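You operate a simulated robot arm through the tools that you are given. There is no shell and no other tool.

Carry out the task below with a simulated robot arm. There is one attempt and no reset: what you move stays moved.

Task
Check the green frame for pinholes on the light box.
Fine: with pinholes it goes in the hold pocket, else back to its spot on the mat; light off at the end.

Only the result counts: the job must be done as asked and must still hold three seconds after the hand-in. Knocking over, shifting, dropping, spilling or breaking anything else fails it.

Robot
A 7-joint arm with a three-finger gripper, fixed in place. Base frame: the origin is on the floor under the middle of its stand, x ahead of it, y to its left, z up; the work surface is at about z = 864. Units: mm, degrees, N and s.
It reaches about 977 mm from its shoulder. Its first joint turns from -166.0 to 166.0 degrees. Payload 2.69 kg.
Tool frame: the origin (TCP) lies between the finger pads and is the grasp point; the fingertips stand 29 mm ahead of it; z points along the fingers, y is the line along which they close. The gripper opens to 120 mm; its body begins 78 mm behind the TCP.
Orientation is that of the tool frame in the base frame, as a unit quaternion [x, y, z, w]. With the fingers straight down and closing along the base's y, the tool's x points along the base's -x, its y along +y and its z along -z.

Tools
- The arm moves only by the tool nudge_tool. Its argument "rows" is a list of rows, each a list of 7 numbers: the turn, a rotation vector about the tool's x, y, z in degrees, then the shift along the tool's x, y, z in mm, then the gripper command, from -1 (shut) to 1 (fully open), values between in proportion. In form: [[wx, wy, wz, tx, ty, tz, fingers], ...]. A call has 1 to 20 rows; each row is the pose to reach, as a shift and turn from the pose commanded when the call began, along the tool's axes at that moment. A row lasts 0.2 s, in which the tool goes at most 50 mm and 8.6 degrees; a call with a longer step from one row to the next is refused whole, and so is a gripper value outside its range. A pose out of reach is approached as far as the arm can. The call stops where the force on the tool passes 40 N (or 10 N more than at its start, if that is more) or the arm is blocked; 0.2 s more then pass. Each finger travels about 136.2 mm/s and halts on what it meets, pressing with about 33 N; the grip force reading is that of the motor and also rises with nothing between the fingers. The clock runs only during rows and for 0.2 s after the last one: add rows that repeat a pose to give the fingers time. It gives the time, the measured TCP pose, the force on the tool (base axes), the opening and the grip force at its end, in the units of the frame above (readings bear some noise), with the torque about the TCP (base axes, N m) and any sound that the robot's microphone picked up.
- Cameras (640 x 400 px; columns grow to the right, rows downward): "scene" is fixed at [220.8, 648.8, 1427.1]; the picture's right is [-0.68, -0.73, 0.00], its down [-0.32, 0.30, -0.90] and it looks along [0.65, -0.61, -0.44] (base axes); focal length 318 px, centre (320, 200). "wrist" rides on the gripper at [63, 0, -104] in the tool frame; the picture's right is [0.00, 1.00, 0.00], its down [-0.83, 0.00, -0.56] and it looks along [-0.56, 0.00, 0.83] (tool axes); focal length 275 px, centre (320, 200). There is no depth. A picture from a camera that has moved, and an enlarged one, comes with that camera's place and axes in the base frame and with its lens.
- get_image(camera): a new picture of that camera. No time passes.
- lift_body(by): moves the trunk up (or, below 0, down) by that many mm; the arm rides with it, the base frame stays. It gives what a move gives, with no picture.
- enlarge(camera, box): a new picture of the part [left, top, right, bottom] of that camera's present view, enlarged. No time passes.
- job_done(): hands the job in; it is judged then, once.

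Places have to be worked out from the pictures, the camera data and where the tool is seen. Open the gripper and draw the arm clear of the work before you hand the job in, unless the task says otherwise.

The tools are called by a JSON object that holds its "api" and its "payload". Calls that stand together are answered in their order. nudge_tool: Moves the arm, as the interface text tells. Its arguments: {"type":"object","properties":{"rows":{"type":"array","items":{"type":"array","items":{"type":"number"}}}},"required":["rows"]} The other tools are called the same way: lift_body (by) moves the trunk up or down; get_image (camera) takes a picture; enlarge (camera, box) takes an enlarged picture of a part of a camera's view; job_done () hands the job in.

At the start:

```text
time: 0.0
ee_pos: [582.8, -53.4, 1200.3]
tcp_rot: [0.0, 1.0, 0.001, 0.0]
ft_force: [-0.3, 0.4, 0.1]
moment: [-0.02, -0.01, 0.01]
grip_width: 119.7
finger_force: 0.1
trunk travel left (down, up): [-350.0, 236.0]
```

scene: 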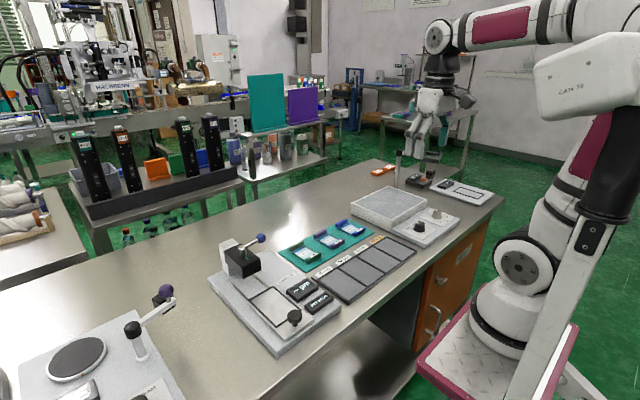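
wrist: 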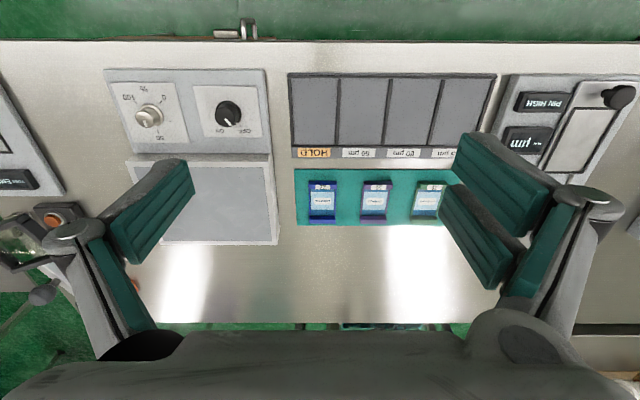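

I'll look closer at the mat, the light box and the pockets before moving anything.

{"api": "enlarge", "payload": {"camera": "scene", "box": [260, 170, 500, 320]}}

{"api": "enlarge", "payload": {"camera": "wrist", "box": [280, 60, 500, 240]}}

{"api": "enlarge", "payload": {"camera": "wrist", "box": [90, 60, 290, 250]}}

```text
2.67 times, centred on (380, 245) of scene
camera zoom: at [220.8, 648.8, 1427.1], right [-0.68, -0.73, 0.0], down [-0.32, 0.3, -0.9], along [0.65, -0.61, -0.44], focal length 849 px, centre (160, 80)
```

zoom: 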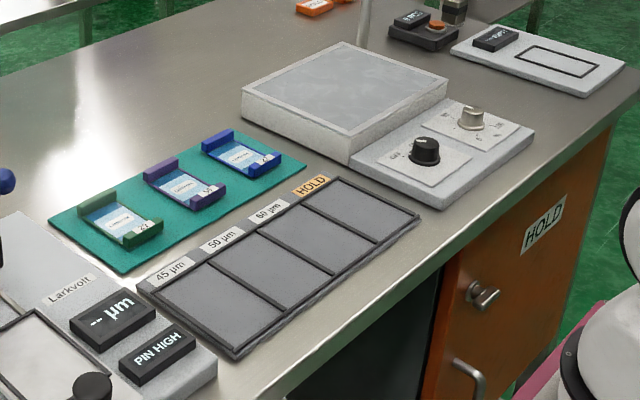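

```text
2.22 times, centred on (390, 150) of wrist
camera zoom: at [520.6, -53.1, 1305.2], right [0.0, 1.0, 0.0], down [0.83, 0.0, 0.56], along [0.56, 0.0, -0.83], focal length 612 px, centre (164, 311)
```

zoom: 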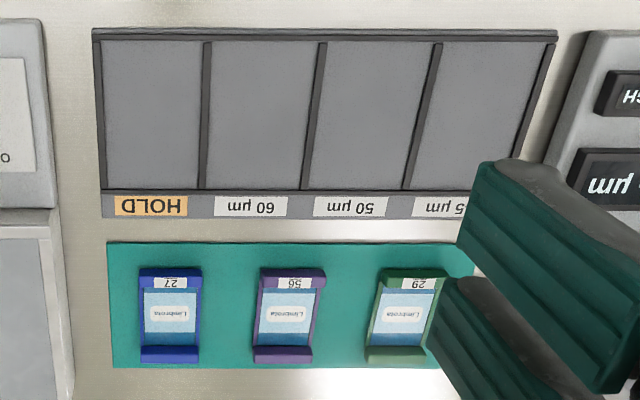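

```text
2.11 times, centred on (190, 155) of wrist
camera zoom: at [520.6, -53.1, 1305.2], right [0.0, 1.0, 0.0], down [0.83, 0.0, 0.56], along [0.56, 0.0, -0.83], focal length 580 px, centre (594, 295)
```

zoom: 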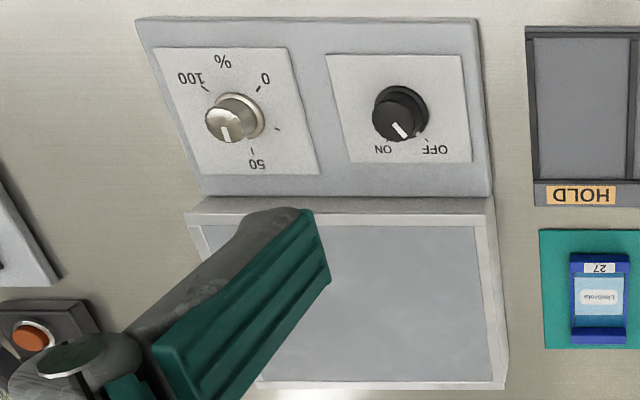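

The tray's orange-labelled pocket at its right end is the HOLD pocket, and the green frame is the leftmost on the mat. I'll zoom in on the knobs and the frames for detail.

{"api": "enlarge", "payload": {"camera": "wrist", "box": [185, 75, 275, 145]}}

{"api": "enlarge", "payload": {"camera": "wrist", "box": [105, 75, 195, 145]}}

{"api": "enlarge", "payload": {"camera": "scene", "box": [275, 215, 375, 277]}}

{"api": "enlarge", "payload": {"camera": "scene", "box": [345, 180, 465, 255]}}

{"api": "enlarge", "payload": {"camera": "wrist", "box": [400, 160, 460, 230]}}

```text
5.71 times, centred on (230, 110) of wrist
camera zoom: at [520.6, -53.1, 1305.2], right [0.0, 1.0, 0.0], down [0.83, 0.0, 0.56], along [0.56, 0.0, -0.83], focal length 1573 px, centre (834, 714)
```

zoom: 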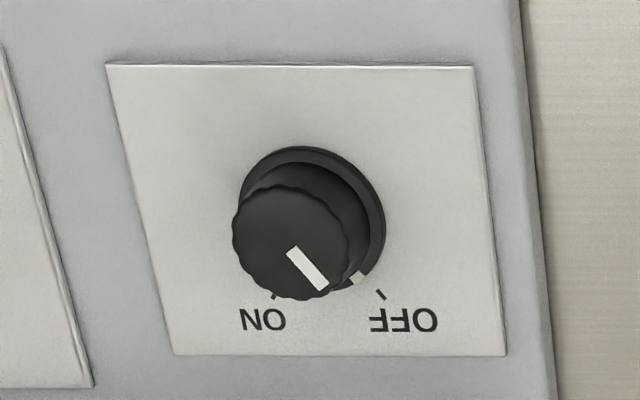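

```text
5.71 times, centred on (150, 110) of wrist
camera zoom: at [520.6, -53.1, 1305.2], right [0.0, 1.0, 0.0], down [0.83, 0.0, 0.56], along [0.56, 0.0, -0.83], focal length 1573 px, centre (1291, 714)
```

zoom: 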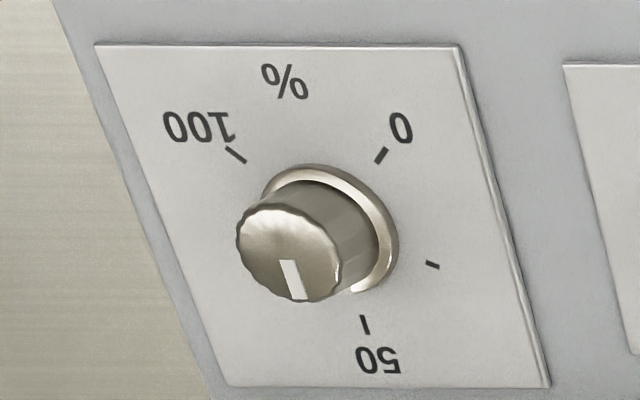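

```text
6.40 times, centred on (325, 246) of scene
camera zoom: at [220.8, 648.8, 1427.1], right [-0.68, -0.73, 0.0], down [-0.32, 0.3, -0.9], along [0.65, -0.61, -0.44], focal length 2038 px, centre (288, -94)
```

zoom: 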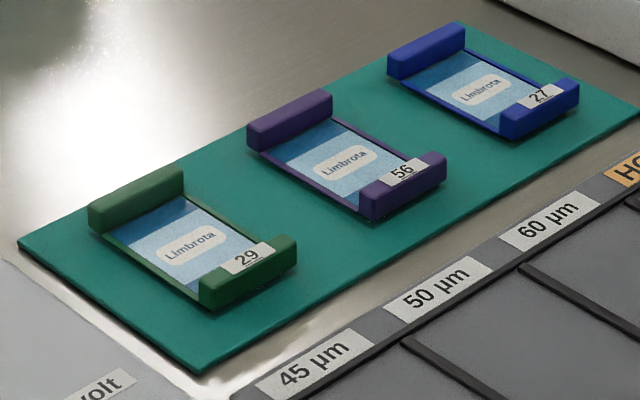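

```text
5.33 times, centred on (405, 218) of scene
camera zoom: at [220.8, 648.8, 1427.1], right [-0.68, -0.73, 0.0], down [-0.32, 0.3, -0.9], along [0.65, -0.61, -0.44], focal length 1699 px, centre (-133, 107)
```

zoom: 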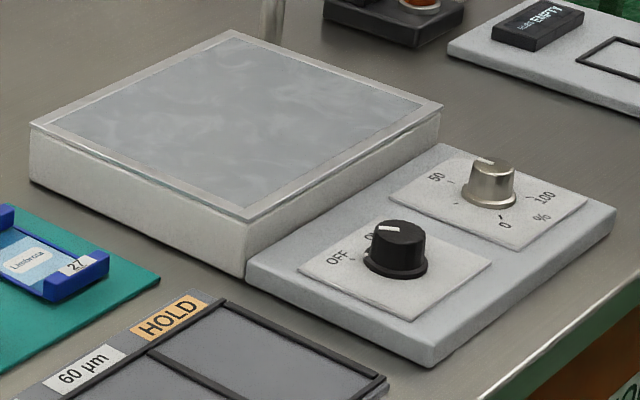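

```text
5.71 times, centred on (430, 195) of wrist
camera zoom: at [520.6, -53.1, 1305.2], right [0.0, 1.0, 0.0], down [0.83, 0.0, 0.56], along [0.56, 0.0, -0.83], focal length 1573 px, centre (-309, 229)
```

zoom: 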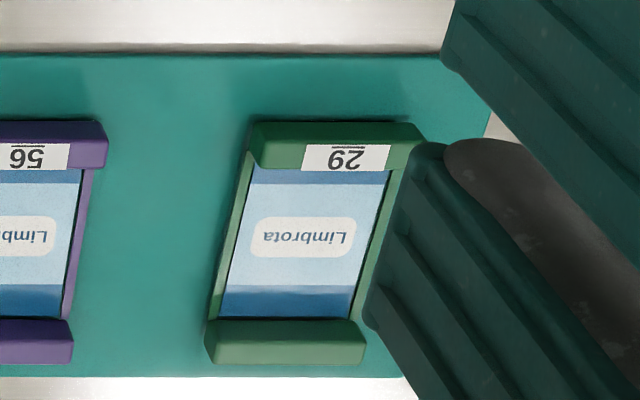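

The cap of the black switch works out from both cameras to about (645, -191, 906), about 30 mm across, and its pointer is on OFF. I'll close the fingers partway in free air to learn their geometry, then look.

{"api": "nudge_tool", "payload": {"rows": [[0, 0, 0, 0, 0, 0, -0.5], [0, 0, 0, 0, 0, 0, -0.5], [0, 0, 0, 0, 0, 0, -0.5], [0, 0, 0, 0, 0, 0, -0.5]]}}

{"api": "get_image", "payload": {"camera": "wrist"}}

{"api": "get_image", "payload": {"camera": "scene"}}

```text
time: 1.0
ee_pos: [584.0, -53.3, 1200.7]
tcp_rot: [-0.001, 1.0, 0.0, 0.001]
ft_force: [1.0, 0.6, 1.2]
moment: [-0.01, 0.01, 0.01]
grip_width: 29.9
finger_force: 0.0
trunk travel left (down, up): [-350.0, 236.0]
```

```text
taken
camera wrist: at [520.6, -53.1, 1305.2], right [0.0, 1.0, 0.0], down [0.83, 0.0, 0.56], along [0.56, 0.0, -0.83], focal length 275 px, centre (320, 200)
```

wrist: 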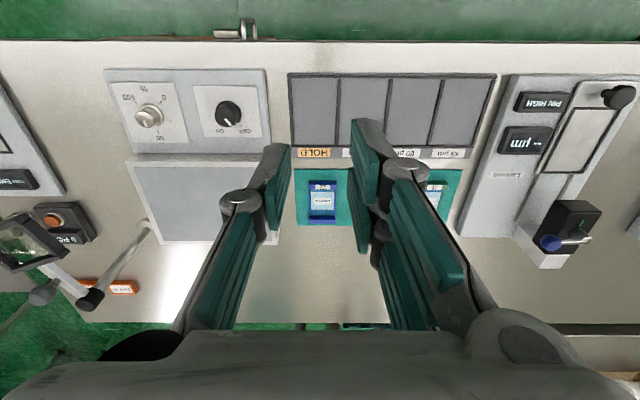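

```text
taken
```

scene: 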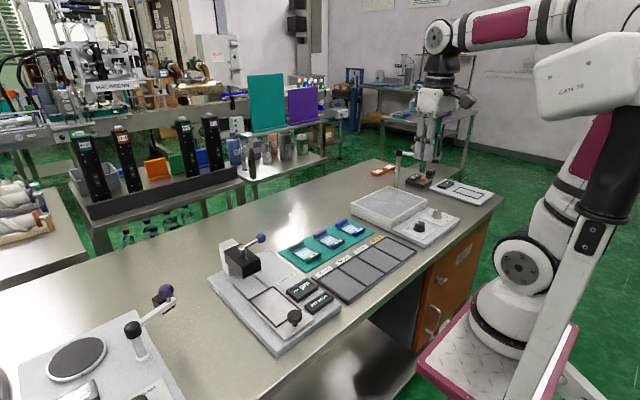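

The single finger is at the tool's -y side and the pair is at +y. I'll enlarge the fingertips to gauge the spacing of the pair.

{"api": "enlarge", "payload": {"camera": "wrist", "box": [220, 100, 460, 270]}}

{"api": "enlarge", "payload": {"camera": "wrist", "box": [0, 60, 200, 320]}}

```text
2.35 times, centred on (340, 185) of wrist
camera zoom: at [520.6, -53.1, 1305.2], right [0.0, 1.0, 0.0], down [0.83, 0.0, 0.56], along [0.56, 0.0, -0.83], focal length 648 px, centre (273, 235)
```

zoom: 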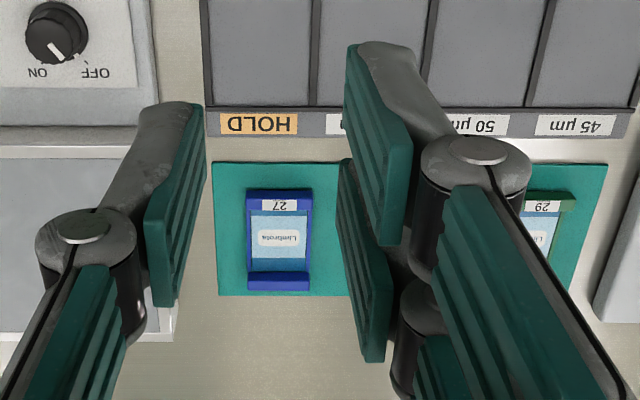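

```text
1.54 times, centred on (100, 190) of wrist
camera zoom: at [520.6, -53.1, 1305.2], right [0.0, 1.0, 0.0], down [0.83, 0.0, 0.56], along [0.56, 0.0, -0.83], focal length 424 px, centre (658, 215)
```

zoom: 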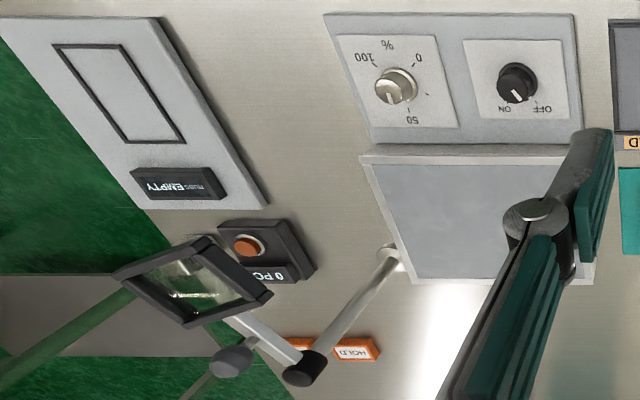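

The pads are about 20 mm wide, and the pair spans about 50 mm. I'll move above the black switch at about z = 1000 with the gripper at 60 mm and check the alignment from there.

{"api": "nudge_tool", "payload": {"rows": [[0, 0, 0, -10, -23, 33, -0.3], [0, 0, 0, -20, -46, 66, -0.1], [0, 0, 0, -31, -69, 100, 0], [0, 0, 0, -41, -92, 133, 0], [0, 0, 0, -51, -115, 166, 0], [0, 0, 0, -62, -138, 200, 0], [0, 0, 0, -62, -138, 200, 0], [0, 0, 0, -62, -138, 200, 0]]}}

{"api": "get_image", "payload": {"camera": "wrist"}}

{"api": "get_image", "payload": {"camera": "scene"}}

```text
time: 2.8
ee_pos: [646.9, -190.4, 999.0]
tcp_rot: [0.0, 1.0, -0.001, 0.0]
ft_force: [-0.7, -0.1, 0.4]
moment: [0.02, 0.01, -0.02]
grip_width: 60.0
finger_force: 0.0
trunk travel left (down, up): [-350.0, 236.0]
```

```text
taken
camera wrist: at [583.7, -189.9, 1104.2], right [0.0, 1.0, 0.0], down [0.83, 0.0, 0.56], along [0.56, 0.0, -0.83], focal length 275 px, centre (320, 200)
```

wrist: 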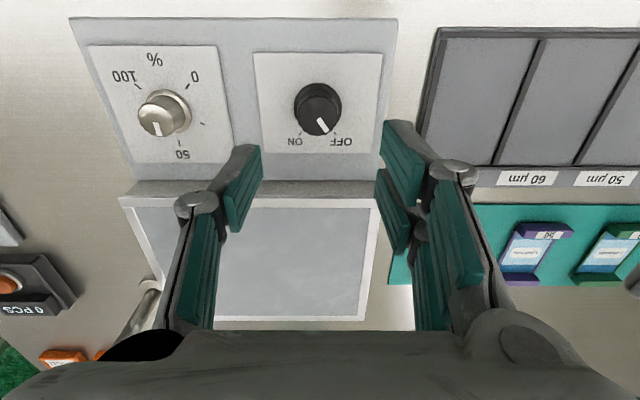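

```text
taken
```

scene: 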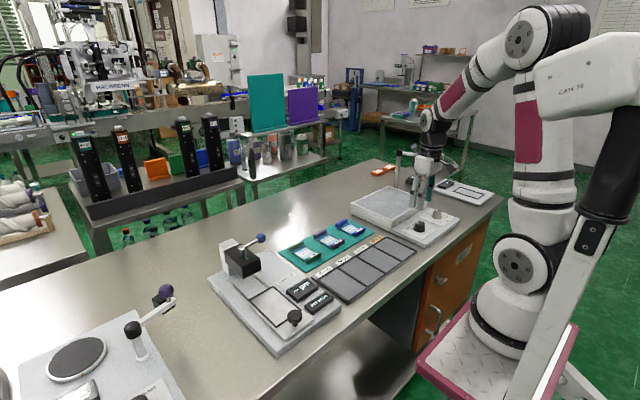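

The tool is above the control panel. I'll enlarge the switch to refine its position from this closer pose.

{"api": "enlarge", "payload": {"camera": "wrist", "box": [250, 45, 400, 165]}}

{"api": "enlarge", "payload": {"camera": "scene", "box": [370, 130, 500, 250]}}

```text
3.33 times, centred on (325, 105) of wrist
camera zoom: at [583.7, -189.9, 1104.2], right [0.0, 1.0, 0.0], down [0.83, 0.0, 0.56], along [0.56, 0.0, -0.83], focal length 918 px, centre (303, 517)
```

zoom: 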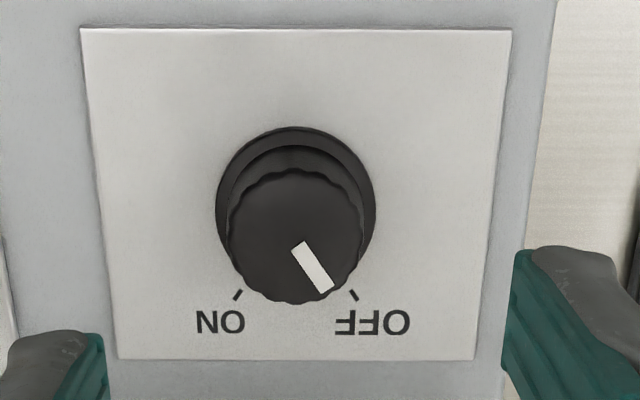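

```text
3.33 times, centred on (435, 190) of scene
camera zoom: at [220.8, 648.8, 1427.1], right [-0.68, -0.73, 0.0], down [-0.32, 0.3, -0.9], along [0.65, -0.61, -0.44], focal length 1062 px, centre (-63, 233)
```

zoom: 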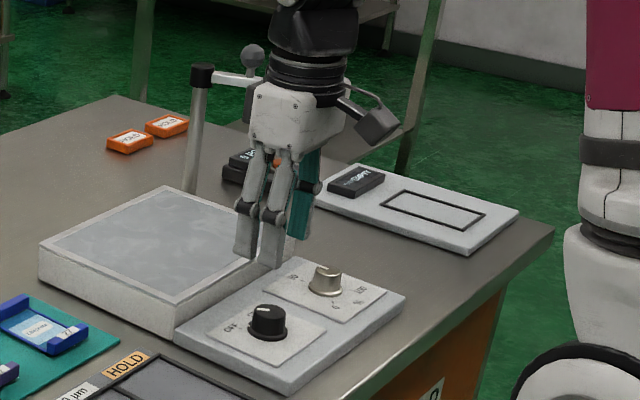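

The cap centre refines to about (644.5, -191.6), top z ≈ 906. I'll descend to TCP z ≈ 921, so the tips sit around z = 892 above the skirt, then close on the cap.

{"api": "nudge_tool", "payload": {"rows": [[0, 0, 0, 2.2, -1.7, 25, 0], [0, 0, 0, 2.2, -1.7, 50, 0], [0, 0, 0, 2.2, -1.7, 70, 0], [0, 0, 0, 2.2, -1.7, 79, 0], [0, 0, 0, 2.2, -1.7, 79, 0]]}}

{"api": "enlarge", "payload": {"camera": "scene", "box": [370, 160, 470, 250]}}

{"api": "get_image", "payload": {"camera": "wrist"}}

```text
time: 4.0
ee_pos: [645.1, -192.0, 921.3]
tcp_rot: [0.0, 1.0, 0.0, 0.0]
ft_force: [-0.9, -0.6, 0.7]
moment: [0.01, -0.02, 0.02]
grip_width: 59.9
finger_force: 0.0
trunk travel left (down, up): [-350.0, 236.0]
```

```text
4.44 times, centred on (420, 205) of scene
camera zoom: at [220.8, 648.8, 1427.1], right [-0.68, -0.73, 0.0], down [-0.32, 0.3, -0.9], along [0.65, -0.61, -0.44], focal length 1416 px, centre (-124, 178)
```

zoom: 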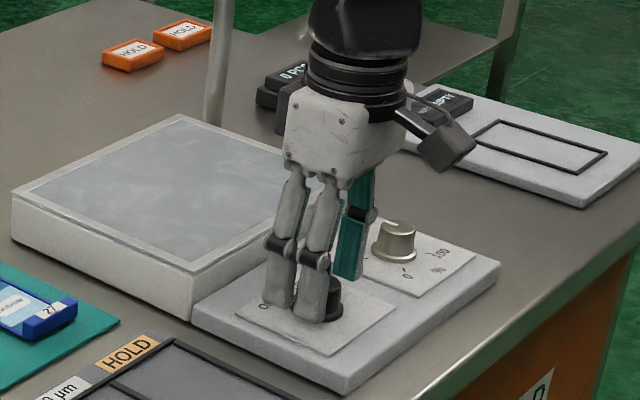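

```text
taken
camera wrist: at [581.1, -192.7, 1026.2], right [0.0, 1.0, 0.0], down [0.83, 0.0, 0.56], along [0.56, 0.0, -0.83], focal length 275 px, centre (320, 200)
```

wrist: 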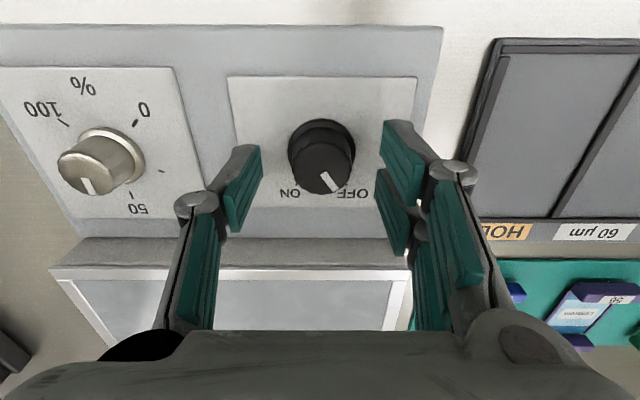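

The fingers straddle the cap. I'll enlarge to check the alignment before closing.

{"api": "enlarge", "payload": {"camera": "wrist", "box": [220, 90, 420, 220]}}

```text
3.08 times, centred on (320, 155) of wrist
camera zoom: at [581.1, -192.7, 1026.2], right [0.0, 1.0, 0.0], down [0.83, 0.0, 0.56], along [0.56, 0.0, -0.83], focal length 847 px, centre (320, 338)
```

zoom: 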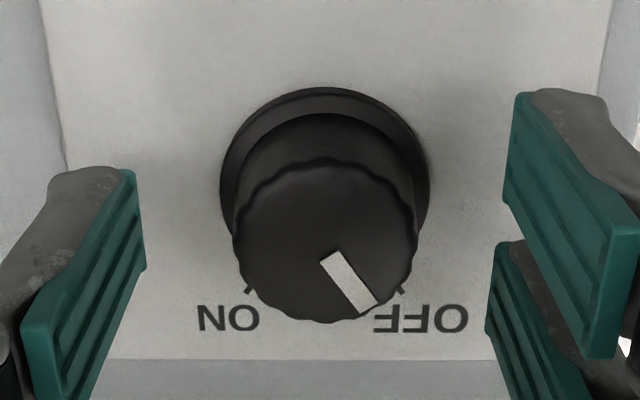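

The cap centre is within about 1 mm of the tool axis. I'll apply a small correction and close on the knob.

{"api": "nudge_tool", "payload": {"rows": [[0, 0, 0, 1, 0.6, 0, 0], [0, 0, 0, 1, 0.6, 0, -0.3], [0, 0, 0, 1, 0.6, 0, -1], [0, 0, 0, 1, 0.6, 0, -1], [0, 0, 0, 1, 0.6, 0, -1]]}}

{"api": "get_image", "payload": {"camera": "wrist"}}

```text
time: 5.2
ee_pos: [642.8, -191.6, 922.1]
tcp_rot: [0.0, 1.0, 0.0, -0.001]
ft_force: [-0.6, 0.5, 0.9]
moment: [0.05, -0.05, -0.02]
grip_width: 30.9
finger_force: 44.9
trunk travel left (down, up): [-350.0, 236.0]
```

```text
taken
camera wrist: at [579.9, -192.0, 1026.6], right [0.0, 1.0, 0.0], down [0.83, 0.0, 0.56], along [0.56, 0.0, -0.83], focal length 275 px, centre (320, 200)
```

wrist: 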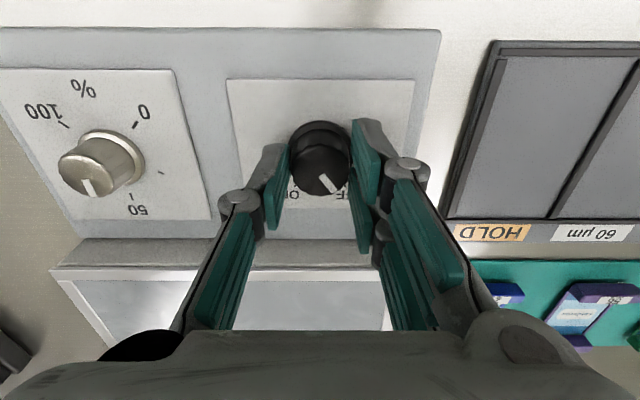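

The grip holds at 30.9 mm on the cap. I'll turn it clockwise seen from above (about +70° about tool z) toward ON, in 7.8° steps.

{"api": "nudge_tool", "payload": {"rows": [[0, 0, 7.8, 0, 0, 0, -1], [0, 0, 15.6, 0, 0, 0, -1], [0, 0, 23.4, 0, 0, 0, -1], [0, 0, 31.2, 0, 0, 0, -1], [0, 0, 39, 0, 0, 0, -1], [0, 0, 46.8, 0, 0, 0, -1], [0, 0, 54.6, 0, 0, 0, -1], [0, 0, 62.4, 0, 0, 0, -1], [0, 0, 70.2, 0, 0, 0, -1], [0, 0, 70.2, 0, 0, 0, -1]]}}

{"api": "get_image", "payload": {"camera": "wrist"}}

{"api": "get_image", "payload": {"camera": "scene"}}

```text
time: 7.4
ee_pos: [643.5, -190.0, 921.9]
tcp_rot: [0.575, 0.818, 0.0, 0.0]
ft_force: [18.8, 26.8, 12.6]
moment: [0.69, -0.5, 0.19]
grip_width: 31.1
finger_force: 44.5
trunk travel left (down, up): [-350.0, 236.0]
```

```text
taken
camera wrist: at [622.1, -130.7, 1026.6], right [0.94, 0.34, 0.0], down [0.28, -0.78, 0.56], along [0.19, -0.52, -0.83], focal length 275 px, centre (320, 200)
```

wrist: 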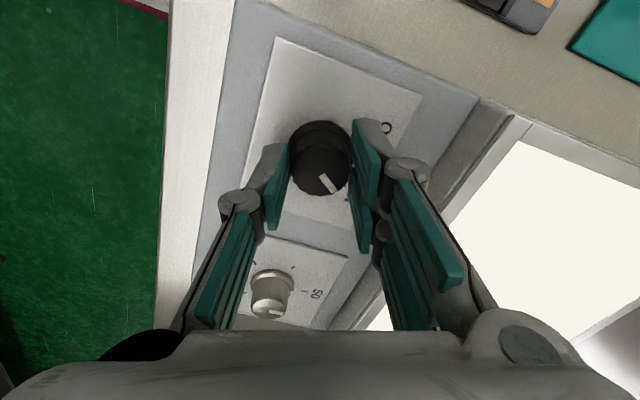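

```text
taken
```

scene: 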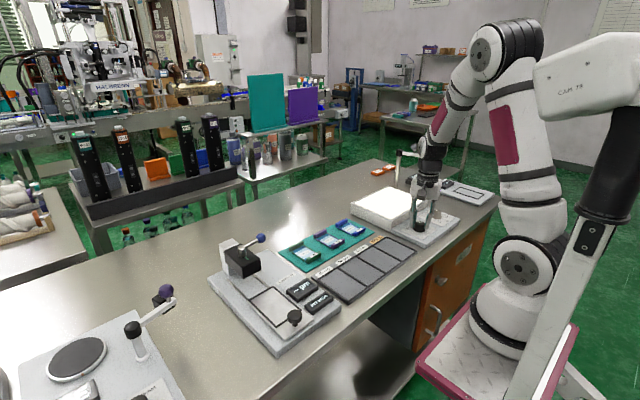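

The light came on. I'll open the fingers, lift clear, and turn the tool another ~20° so that it closes along base x for gripping the frame by its end blocks.

{"api": "nudge_tool", "payload": {"rows": [[0, 0, 0, 0, 0, 0, 0], [0, 0, 0, 0, 0, 0, 0], [0, 0, 0, 0, 0, -20, 0], [0, 0, 0, 0, 0, -60, 0.3], [0, 0, 6, 0, 0, -100, 0.8], [0, 0, 13, 0, 0, -130, 0.9], [0, 0, 19.8, 0, 0, -150, 0.9], [0, 0, 19.8, 0, 0, -150, 0.9]]}}

{"api": "get_image", "payload": {"camera": "scene"}}

{"api": "enlarge", "payload": {"camera": "scene", "box": [345, 150, 505, 255]}}

```text
time: 9.2
ee_pos: [643.2, -192.7, 1071.2]
tcp_rot: [0.707, 0.707, 0.0, 0.0]
ft_force: [-0.4, -0.3, 0.3]
moment: [-0.02, 0.02, 0.01]
grip_width: 114.0
finger_force: 0.0
trunk travel left (down, up): [-350.0, 236.0]
```

```text
taken
```

scene: 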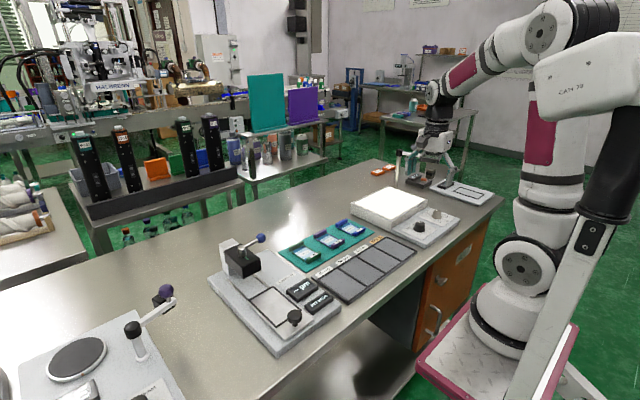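

```text
3.81 times, centred on (425, 202) of scene
camera zoom: at [220.8, 648.8, 1427.1], right [-0.68, -0.73, 0.0], down [-0.32, 0.3, -0.9], along [0.65, -0.61, -0.44], focal length 1213 px, centre (-80, 190)
```

zoom: 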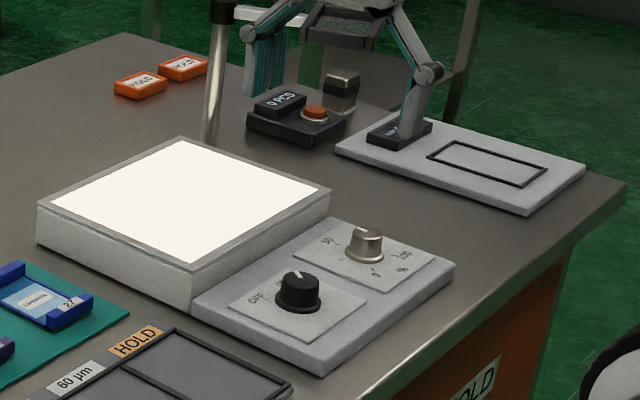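

The light is on and the switch points at ON. I'll traverse to above the green frame (about x 816, y 150), keeping height.

{"api": "nudge_tool", "payload": {"rows": [[0, 0, 0, 38, 19, 0, 0.9], [0, 0, 0, 76, 38, 0, 0.9], [0, 0, 0, 114, 57, 0, 0.9], [0, 0, 0, 152, 76, 0, 0.9], [0, 0, 0, 190, 96, 0, 0.9], [0, 0, 0, 228, 115, 0, 0.9], [0, 0, 0, 266, 134, 0, 0.9], [0, 0, 0, 304, 154, 0, 0.9], [0, 0, 0, 342, 173, 0, 0.9], [0, 0, 0, 342, 173, 0, 0.9]]}}

{"api": "get_image", "payload": {"camera": "wrist"}}

{"api": "get_image", "payload": {"camera": "scene"}}

```text
time: 11.4
ee_pos: [816.2, 149.3, 1071.4]
tcp_rot: [0.707, 0.707, 0.0, 0.0]
ft_force: [0.5, -1.2, -1.0]
moment: [0.03, 0.01, 0.01]
grip_width: 114.0
finger_force: 0.0
trunk travel left (down, up): [-350.0, 236.0]
```

```text
taken
camera wrist: at [815.7, 213.8, 1176.4], right [1.0, 0.0, 0.0], down [0.0, -0.83, 0.56], along [0.0, -0.56, -0.83], focal length 275 px, centre (320, 200)
```

wrist: 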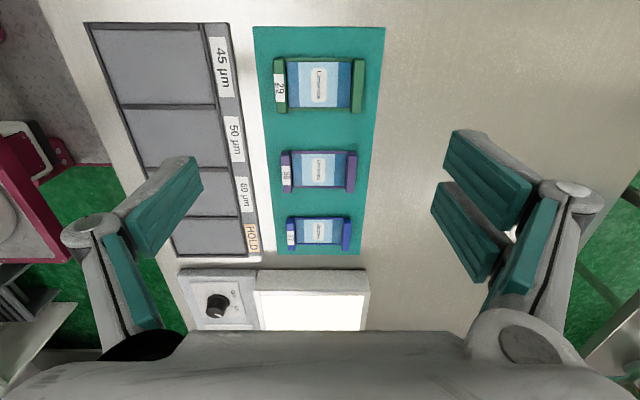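

```text
taken
```

scene: 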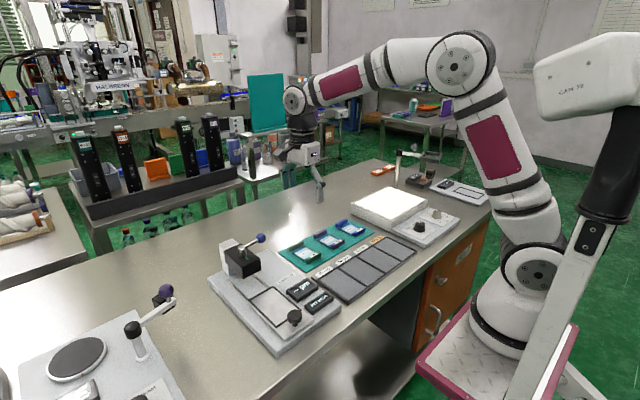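

I'm above the mat. I'll enlarge the green frame to measure its outline.

{"api": "enlarge", "payload": {"camera": "wrist", "box": [250, 30, 390, 130]}}

{"api": "enlarge", "payload": {"camera": "wrist", "box": [80, 15, 400, 265]}}

```text
4.00 times, centred on (320, 80) of wrist
camera zoom: at [815.7, 213.8, 1176.4], right [1.0, 0.0, 0.0], down [0.0, -0.83, 0.56], along [0.0, -0.56, -0.83], focal length 1101 px, centre (320, 680)
```

zoom: 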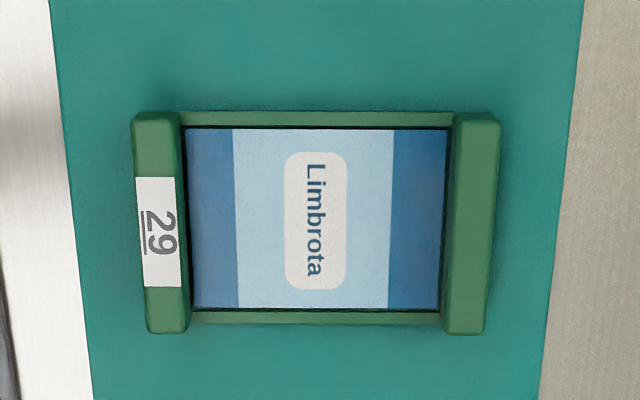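

```text
1.60 times, centred on (240, 140) of wrist
camera zoom: at [815.7, 213.8, 1176.4], right [1.0, 0.0, 0.0], down [0.0, -0.83, 0.56], along [0.0, -0.56, -0.83], focal length 440 px, centre (448, 296)
```

zoom: 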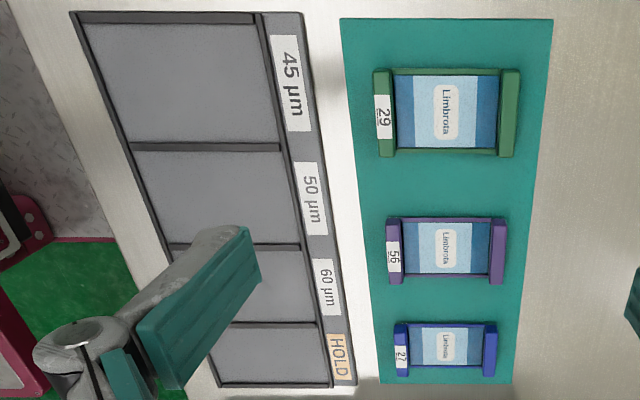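

The frame spans about x 770–860 and y 125–178, with its centre near (815, 151.5) and its sides parallel to the axes. I'll lower to TCP z ≈ 915 and check the fingertip height.

{"api": "nudge_tool", "payload": {"rows": [[0, 0, 0, 2, -0.8, 40, 0.9], [0, 0, 0, 2, -0.8, 80, 0.9], [0, 0, 0, 2, -0.8, 115, 0.9], [0, 0, 0, 2, -0.8, 140, 0.9], [0, 0, 0, 2, -0.8, 156, 0.9], [0, 0, 0, 2, -0.8, 156, 0.9]]}}

{"api": "get_image", "payload": {"camera": "wrist"}}

{"api": "enlarge", "payload": {"camera": "scene", "box": [260, 200, 380, 280]}}

```text
time: 12.8
ee_pos: [814.9, 151.9, 914.4]
tcp_rot: [0.707, 0.707, 0.0, 0.0]
ft_force: [0.3, 0.3, 0.1]
moment: [0.0, 0.01, 0.0]
grip_width: 114.2
finger_force: 0.0
trunk travel left (down, up): [-350.0, 236.0]
```

```text
taken
camera wrist: at [814.3, 215.4, 1019.8], right [1.0, 0.0, 0.0], down [0.0, -0.83, 0.56], along [0.0, -0.56, -0.83], focal length 275 px, centre (320, 200)
```

wrist: 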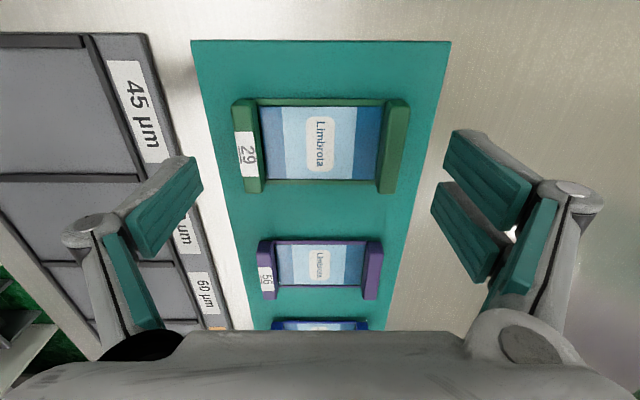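

```text
5.00 times, centred on (320, 240) of scene
camera zoom: at [220.8, 648.8, 1427.1], right [-0.68, -0.73, 0.0], down [-0.32, 0.3, -0.9], along [0.65, -0.61, -0.44], focal length 1592 px, centre (320, 0)
```

zoom: 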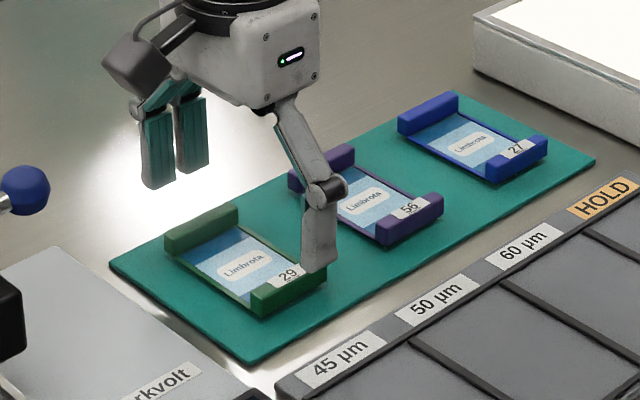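

I'll measure the frame again from here to triangulate the block height.

{"api": "enlarge", "payload": {"camera": "wrist", "box": [220, 80, 420, 205]}}

```text
3.20 times, centred on (320, 142) of wrist
camera zoom: at [814.3, 215.4, 1019.8], right [1.0, 0.0, 0.0], down [0.0, -0.83, 0.56], along [0.0, -0.56, -0.83], focal length 881 px, centre (320, 384)
```

zoom: 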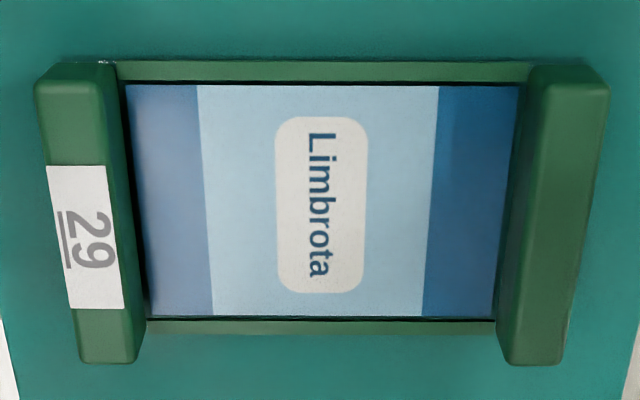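

Triangulation puts the block tops at z ≈ 881. The fingertips sit only about 15 mm ahead of the TCP when this wide, and about 21 mm at 89 mm opening. So I'll go down to TCP z ≈ 892 and check before closing.

{"api": "nudge_tool", "payload": {"rows": [[0, 0, 0, 0, 0, 12, 0.9], [0, 0, 0, 0, 0, 23, 0.9], [0, 0, 0, 0, 0, 23, 0.75], [0, 0, 0, 0, 0, 23, 0.68], [0, 0, 0, 0, 0, 23, 0.68]]}}

{"api": "enlarge", "payload": {"camera": "wrist", "box": [180, 60, 480, 250]}}

{"api": "enlarge", "payload": {"camera": "scene", "box": [270, 205, 360, 280]}}

```text
time: 14.0
ee_pos: [815.2, 151.6, 892.4]
tcp_rot: [0.706, 0.708, 0.0, 0.0]
ft_force: [-0.1, -0.3, 0.5]
moment: [0.0, 0.0, 0.02]
grip_width: 100.8
finger_force: 0.1
trunk travel left (down, up): [-350.0, 236.0]
```

```text
2.11 times, centred on (330, 155) of wrist
camera zoom: at [814.6, 215.3, 996.7], right [1.0, 0.0, 0.0], down [0.0, -0.83, 0.56], along [0.0, -0.56, -0.83], focal length 580 px, centre (299, 295)
```

zoom: 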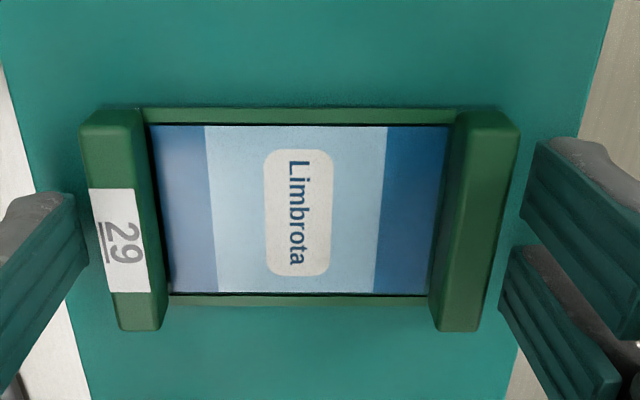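

```text
5.33 times, centred on (315, 242) of scene
camera zoom: at [220.8, 648.8, 1427.1], right [-0.68, -0.73, 0.0], down [-0.32, 0.3, -0.9], along [0.65, -0.61, -0.44], focal length 1699 px, centre (347, -27)
```

zoom: 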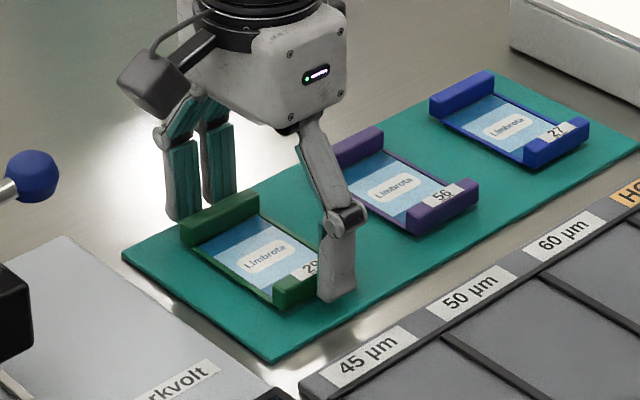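

The gap is about 2 mm tighter on the near side, so I'll shift 1 mm toward the robot and then close on the end blocks.

{"api": "nudge_tool", "payload": {"rows": [[0, 0, 0, 1, -1, 0, 0.68], [0, 0, 0, 1, -1, 0, 0.55], [0, 0, 0, 1, -1, 0, 0.45], [0, 0, 0, 1, -1, 0, 0.35], [0, 0, 0, 1, -1, 0, 0.2], [0, 0, 0, 1, -1, 0, 0.2]]}}

{"api": "get_image", "payload": {"camera": "wrist"}}

{"api": "enlarge", "payload": {"camera": "scene", "box": [270, 205, 360, 280]}}

```text
time: 15.4
ee_pos: [813.6, 152.0, 892.5]
tcp_rot: [0.707, 0.707, -0.001, 0.0]
ft_force: [0.7, 0.1, 2.1]
moment: [-0.02, -0.04, 0.0]
grip_width: 89.2
finger_force: 32.7
trunk travel left (down, up): [-350.0, 236.0]
```

```text
taken
camera wrist: at [813.7, 216.1, 997.1], right [1.0, 0.0, 0.0], down [0.0, -0.83, 0.56], along [0.0, -0.56, -0.83], focal length 275 px, centre (320, 200)
```

wrist: 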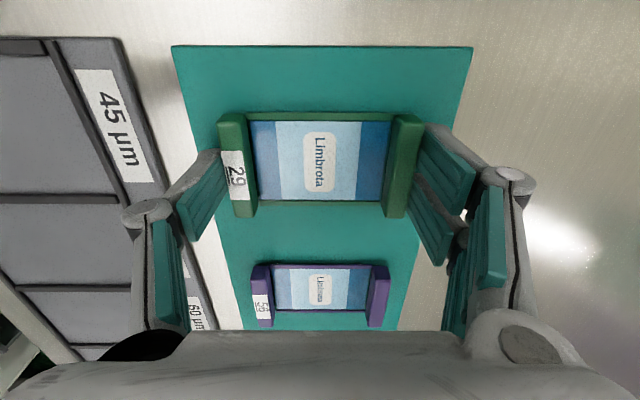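

```text
5.33 times, centred on (315, 242) of scene
camera zoom: at [220.8, 648.8, 1427.1], right [-0.68, -0.73, 0.0], down [-0.32, 0.3, -0.9], along [0.65, -0.61, -0.44], focal length 1699 px, centre (347, -27)
```

zoom: 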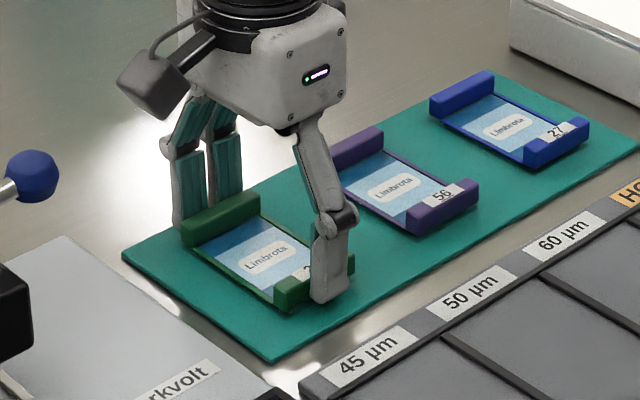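

The frame is held at 89.2 mm with firm force. I'll lift slowly and check that it hangs straight.

{"api": "nudge_tool", "payload": {"rows": [[0, 0, 0, 0, 0, -5, 0.2], [0, 0, 0, 0, 0, -15, 0.2], [0, 0, 0, 0, 0, -30, 0.2], [0, 0, 0, 0, 0, -60, 0.2], [0, 0, 0, 0, 0, -90, 0.2], [0, 0, 0, 0, 0, -90, 0.2]]}}

{"api": "get_image", "payload": {"camera": "wrist"}}

{"api": "enlarge", "payload": {"camera": "scene", "box": [260, 150, 400, 270]}}

```text
time: 16.8
ee_pos: [813.7, 152.5, 981.5]
tcp_rot: [0.707, 0.707, 0.0, 0.0]
ft_force: [-0.5, 0.7, -0.3]
moment: [-0.01, -0.03, 0.01]
grip_width: 89.4
finger_force: 33.0
trunk travel left (down, up): [-350.0, 236.0]
```

```text
taken
camera wrist: at [813.3, 216.3, 1086.9], right [1.0, 0.0, 0.0], down [0.0, -0.83, 0.56], along [0.0, -0.56, -0.83], focal length 275 px, centre (320, 200)
```

wrist: 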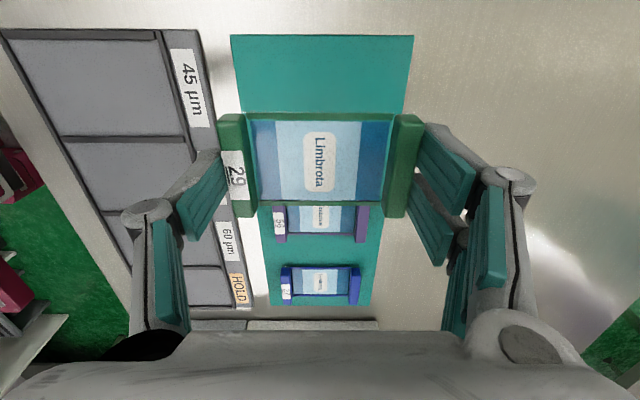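

```text
3.33 times, centred on (330, 210) of scene
camera zoom: at [220.8, 648.8, 1427.1], right [-0.68, -0.73, 0.0], down [-0.32, 0.3, -0.9], along [0.65, -0.61, -0.44], focal length 1062 px, centre (287, 167)
```

zoom: 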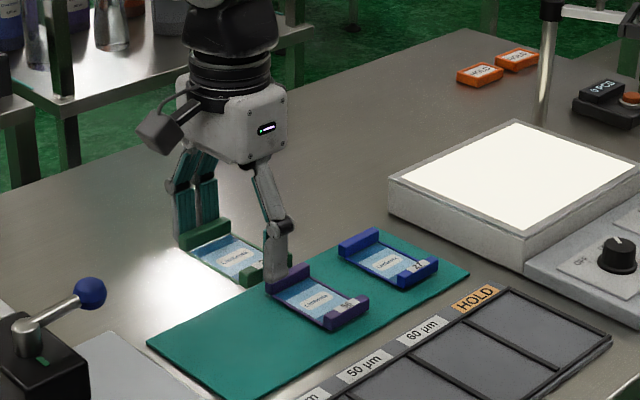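

The frame is held level. I'll carry it across at this height to above the light box (about x 806, y -205).

{"api": "nudge_tool", "payload": {"rows": [[0, 0, 0, -40, -1, 0, 0.2], [0, 0, 0, -80, -2, 0, 0.2], [0, 0, 0, -120, -3, 0, 0.2], [0, 0, 0, -160, -4, 0, 0.2], [0, 0, 0, -200, -5, 0, 0.2], [0, 0, 0, -240, -6, 0, 0.2], [0, 0, 0, -280, -7, 0, 0.2], [0, 0, 0, -320, -8, 0, 0.2], [0, 0, 0, -357, -8, 0, 0.2], [0, 0, 0, -357, -8, 0, 0.2]]}}

{"api": "get_image", "payload": {"camera": "wrist"}}

{"api": "enlarge", "payload": {"camera": "scene", "box": [335, 120, 495, 240]}}

```text
time: 19.0
ee_pos: [805.2, -204.6, 981.2]
tcp_rot: [0.707, 0.707, 0.0, -0.001]
ft_force: [-0.5, 0.0, -0.1]
moment: [0.0, -0.02, 0.0]
grip_width: 89.2
finger_force: 33.2
trunk travel left (down, up): [-350.0, 236.0]
```

```text
taken
camera wrist: at [804.4, -141.4, 1086.9], right [1.0, 0.0, 0.0], down [0.0, -0.83, 0.56], along [0.0, -0.56, -0.83], focal length 275 px, centre (320, 200)
```

wrist: 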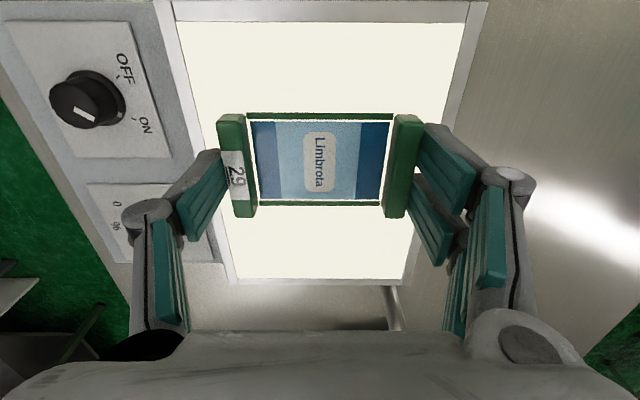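

```text
3.33 times, centred on (415, 180) of scene
camera zoom: at [220.8, 648.8, 1427.1], right [-0.68, -0.73, 0.0], down [-0.32, 0.3, -0.9], along [0.65, -0.61, -0.44], focal length 1062 px, centre (3, 267)
```

zoom: 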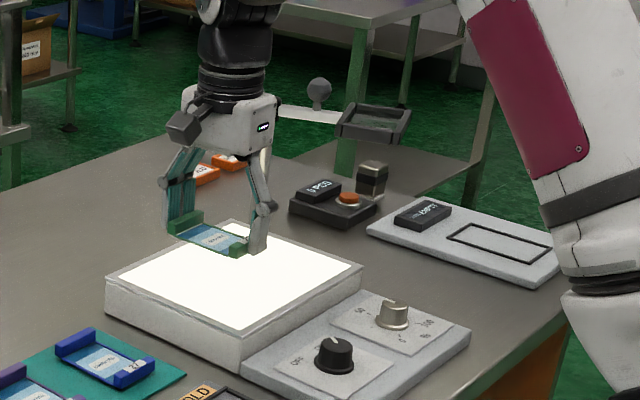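

The frame is over the lit panel with margin all round. I'll lower most of the way (to TCP z ≈ 937), then feel for contact in small steps.

{"api": "nudge_tool", "payload": {"rows": [[0, 0, 0, 0, 0, 15, 0.2], [0, 0, 0, 0, 0, 30, 0.2], [0, 0, 0, 0, 0, 40, 0.2], [0, 0, 0, 0, 0, 44, 0.2], [0, 0, 0, 0, 0, 44, 0.2]]}}

{"api": "enlarge", "payload": {"camera": "scene", "box": [350, 160, 450, 230]}}

{"api": "enlarge", "payload": {"camera": "wrist", "box": [200, 90, 440, 240]}}

```text
time: 20.2
ee_pos: [807.0, -204.1, 939.0]
tcp_rot: [0.707, 0.707, 0.0, -0.001]
ft_force: [-0.5, -0.5, 0.0]
moment: [-0.03, -0.02, 0.02]
grip_width: 89.1
finger_force: 33.1
trunk travel left (down, up): [-350.0, 236.0]
```

```text
5.71 times, centred on (400, 195) of scene
camera zoom: at [220.8, 648.8, 1427.1], right [-0.68, -0.73, 0.0], down [-0.32, 0.3, -0.9], along [0.65, -0.61, -0.44], focal length 1820 px, centre (-137, 229)
```

zoom: 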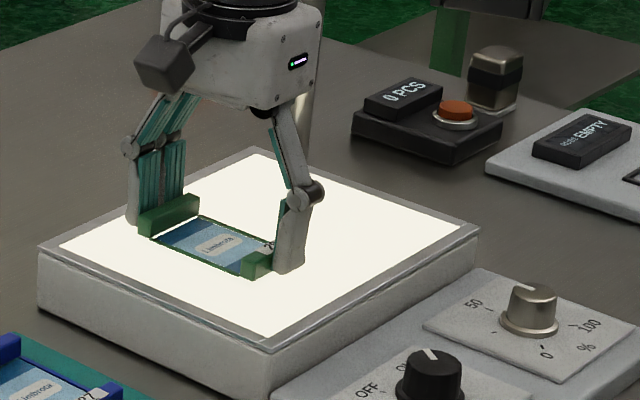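

```text
2.67 times, centred on (320, 165) of wrist
camera zoom: at [805.5, -141.1, 1043.2], right [1.0, 0.0, 0.0], down [0.0, -0.83, 0.56], along [0.0, -0.56, -0.83], focal length 734 px, centre (320, 293)
```

zoom: 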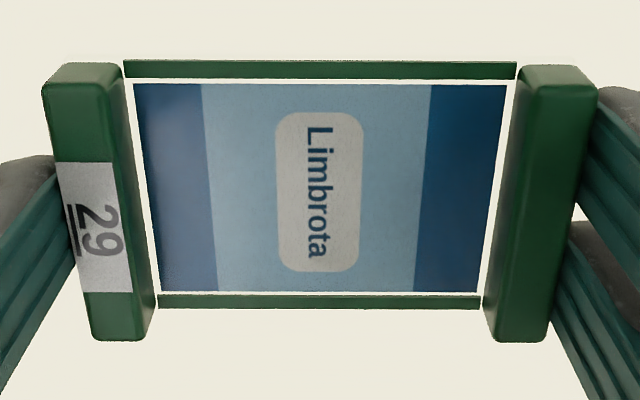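

There is no contact yet. I'll continue down in 2 mm steps.

{"api": "nudge_tool", "payload": {"rows": [[0, 0, 0, 0, 0, 2, 0.2], [0, 0, 0, 0, 0, 4, 0.2], [0, 0, 0, 0, 0, 5, 0.2], [0, 0, 0, 0, 0, 5, 0.2]]}}

```text
time: 21.2
ee_pos: [805.4, -203.3, 932.0]
tcp_rot: [0.707, 0.707, 0.0, 0.0]
ft_force: [-0.6, -0.4, -0.7]
moment: [-0.02, -0.04, -0.01]
grip_width: 89.2
finger_force: 33.5
trunk travel left (down, up): [-350.0, 236.0]
```

Still no contact. I'll go on in 1 mm steps.

{"api": "nudge_tool", "payload": {"rows": [[0, 0, 0, 0, 0, 1, 0.2], [0, 0, 0, 0, 0, 2, 0.2], [0, 0, 0, 0, 0, 2, 0.2]]}}

{"api": "enlarge", "payload": {"camera": "scene", "box": [360, 175, 420, 220]}}

```text
time: 22.0
ee_pos: [805.2, -203.8, 932.6]
tcp_rot: [0.707, 0.707, 0.001, 0.001]
ft_force: [1.9, 2.2, 22.1]
moment: [0.14, 0.01, 0.0]
grip_width: 89.5
finger_force: 33.4
trunk travel left (down, up): [-350.0, 236.0]
```

```text
8.89 times, centred on (390, 198) of scene
camera zoom: at [220.8, 648.8, 1427.1], right [-0.68, -0.73, 0.0], down [-0.32, 0.3, -0.9], along [0.65, -0.61, -0.44], focal length 2831 px, centre (-302, 222)
```

zoom: 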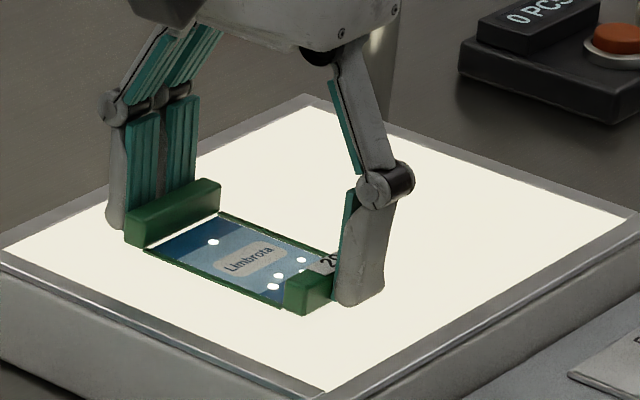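

It has touched the panel (22 N upward), and bright spots now show in the film. I'll examine them from the wrist camera.

{"api": "enlarge", "payload": {"camera": "wrist", "box": [220, 100, 420, 225]}}

{"api": "enlarge", "payload": {"camera": "scene", "box": [370, 190, 410, 215]}}

```text
3.20 times, centred on (320, 162) of wrist
camera zoom: at [804.9, -140.9, 1037.7], right [1.0, 0.0, 0.0], down [0.0, -0.83, 0.56], along [0.01, -0.56, -0.83], focal length 881 px, centre (320, 320)
```

zoom: 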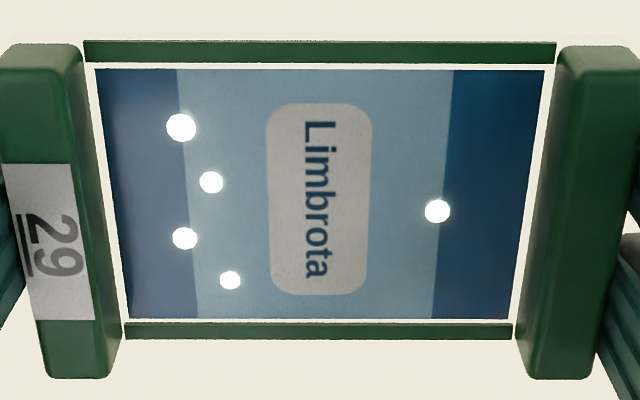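

```text
16.00 times, centred on (390, 202) of scene
camera zoom: at [220.8, 648.8, 1427.1], right [-0.68, -0.73, 0.0], down [-0.32, 0.3, -0.9], along [0.65, -0.61, -0.44], focal length 5096 px, centre (-800, 160)
```

zoom: 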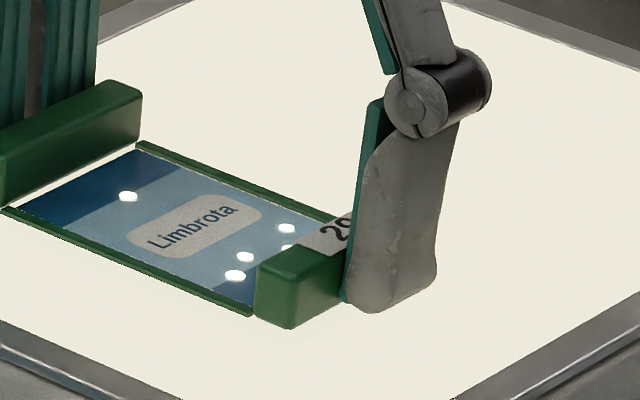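

Five pinholes show clearly, so the frame goes to the HOLD pocket. I'll look at the pocket's rims before choosing how to set it in.

{"api": "enlarge", "payload": {"camera": "scene", "box": [360, 230, 420, 275]}}

{"api": "enlarge", "payload": {"camera": "scene", "box": [310, 225, 420, 305]}}

```text
8.89 times, centred on (390, 252) of scene
camera zoom: at [220.8, 648.8, 1427.1], right [-0.68, -0.73, 0.0], down [-0.32, 0.3, -0.9], along [0.65, -0.61, -0.44], focal length 2831 px, centre (-302, -267)
```

zoom: 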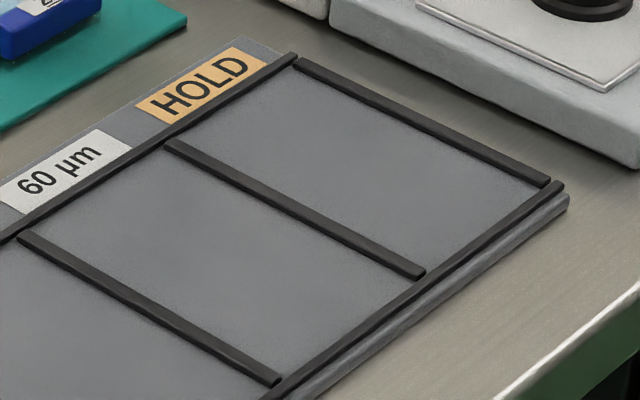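

```text
5.00 times, centred on (365, 265) of scene
camera zoom: at [220.8, 648.8, 1427.1], right [-0.68, -0.73, 0.0], down [-0.32, 0.3, -0.9], along [0.65, -0.61, -0.44], focal length 1592 px, centre (95, -125)
```

zoom: 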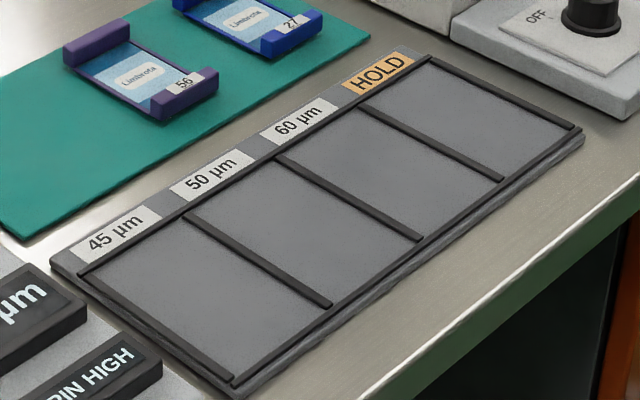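

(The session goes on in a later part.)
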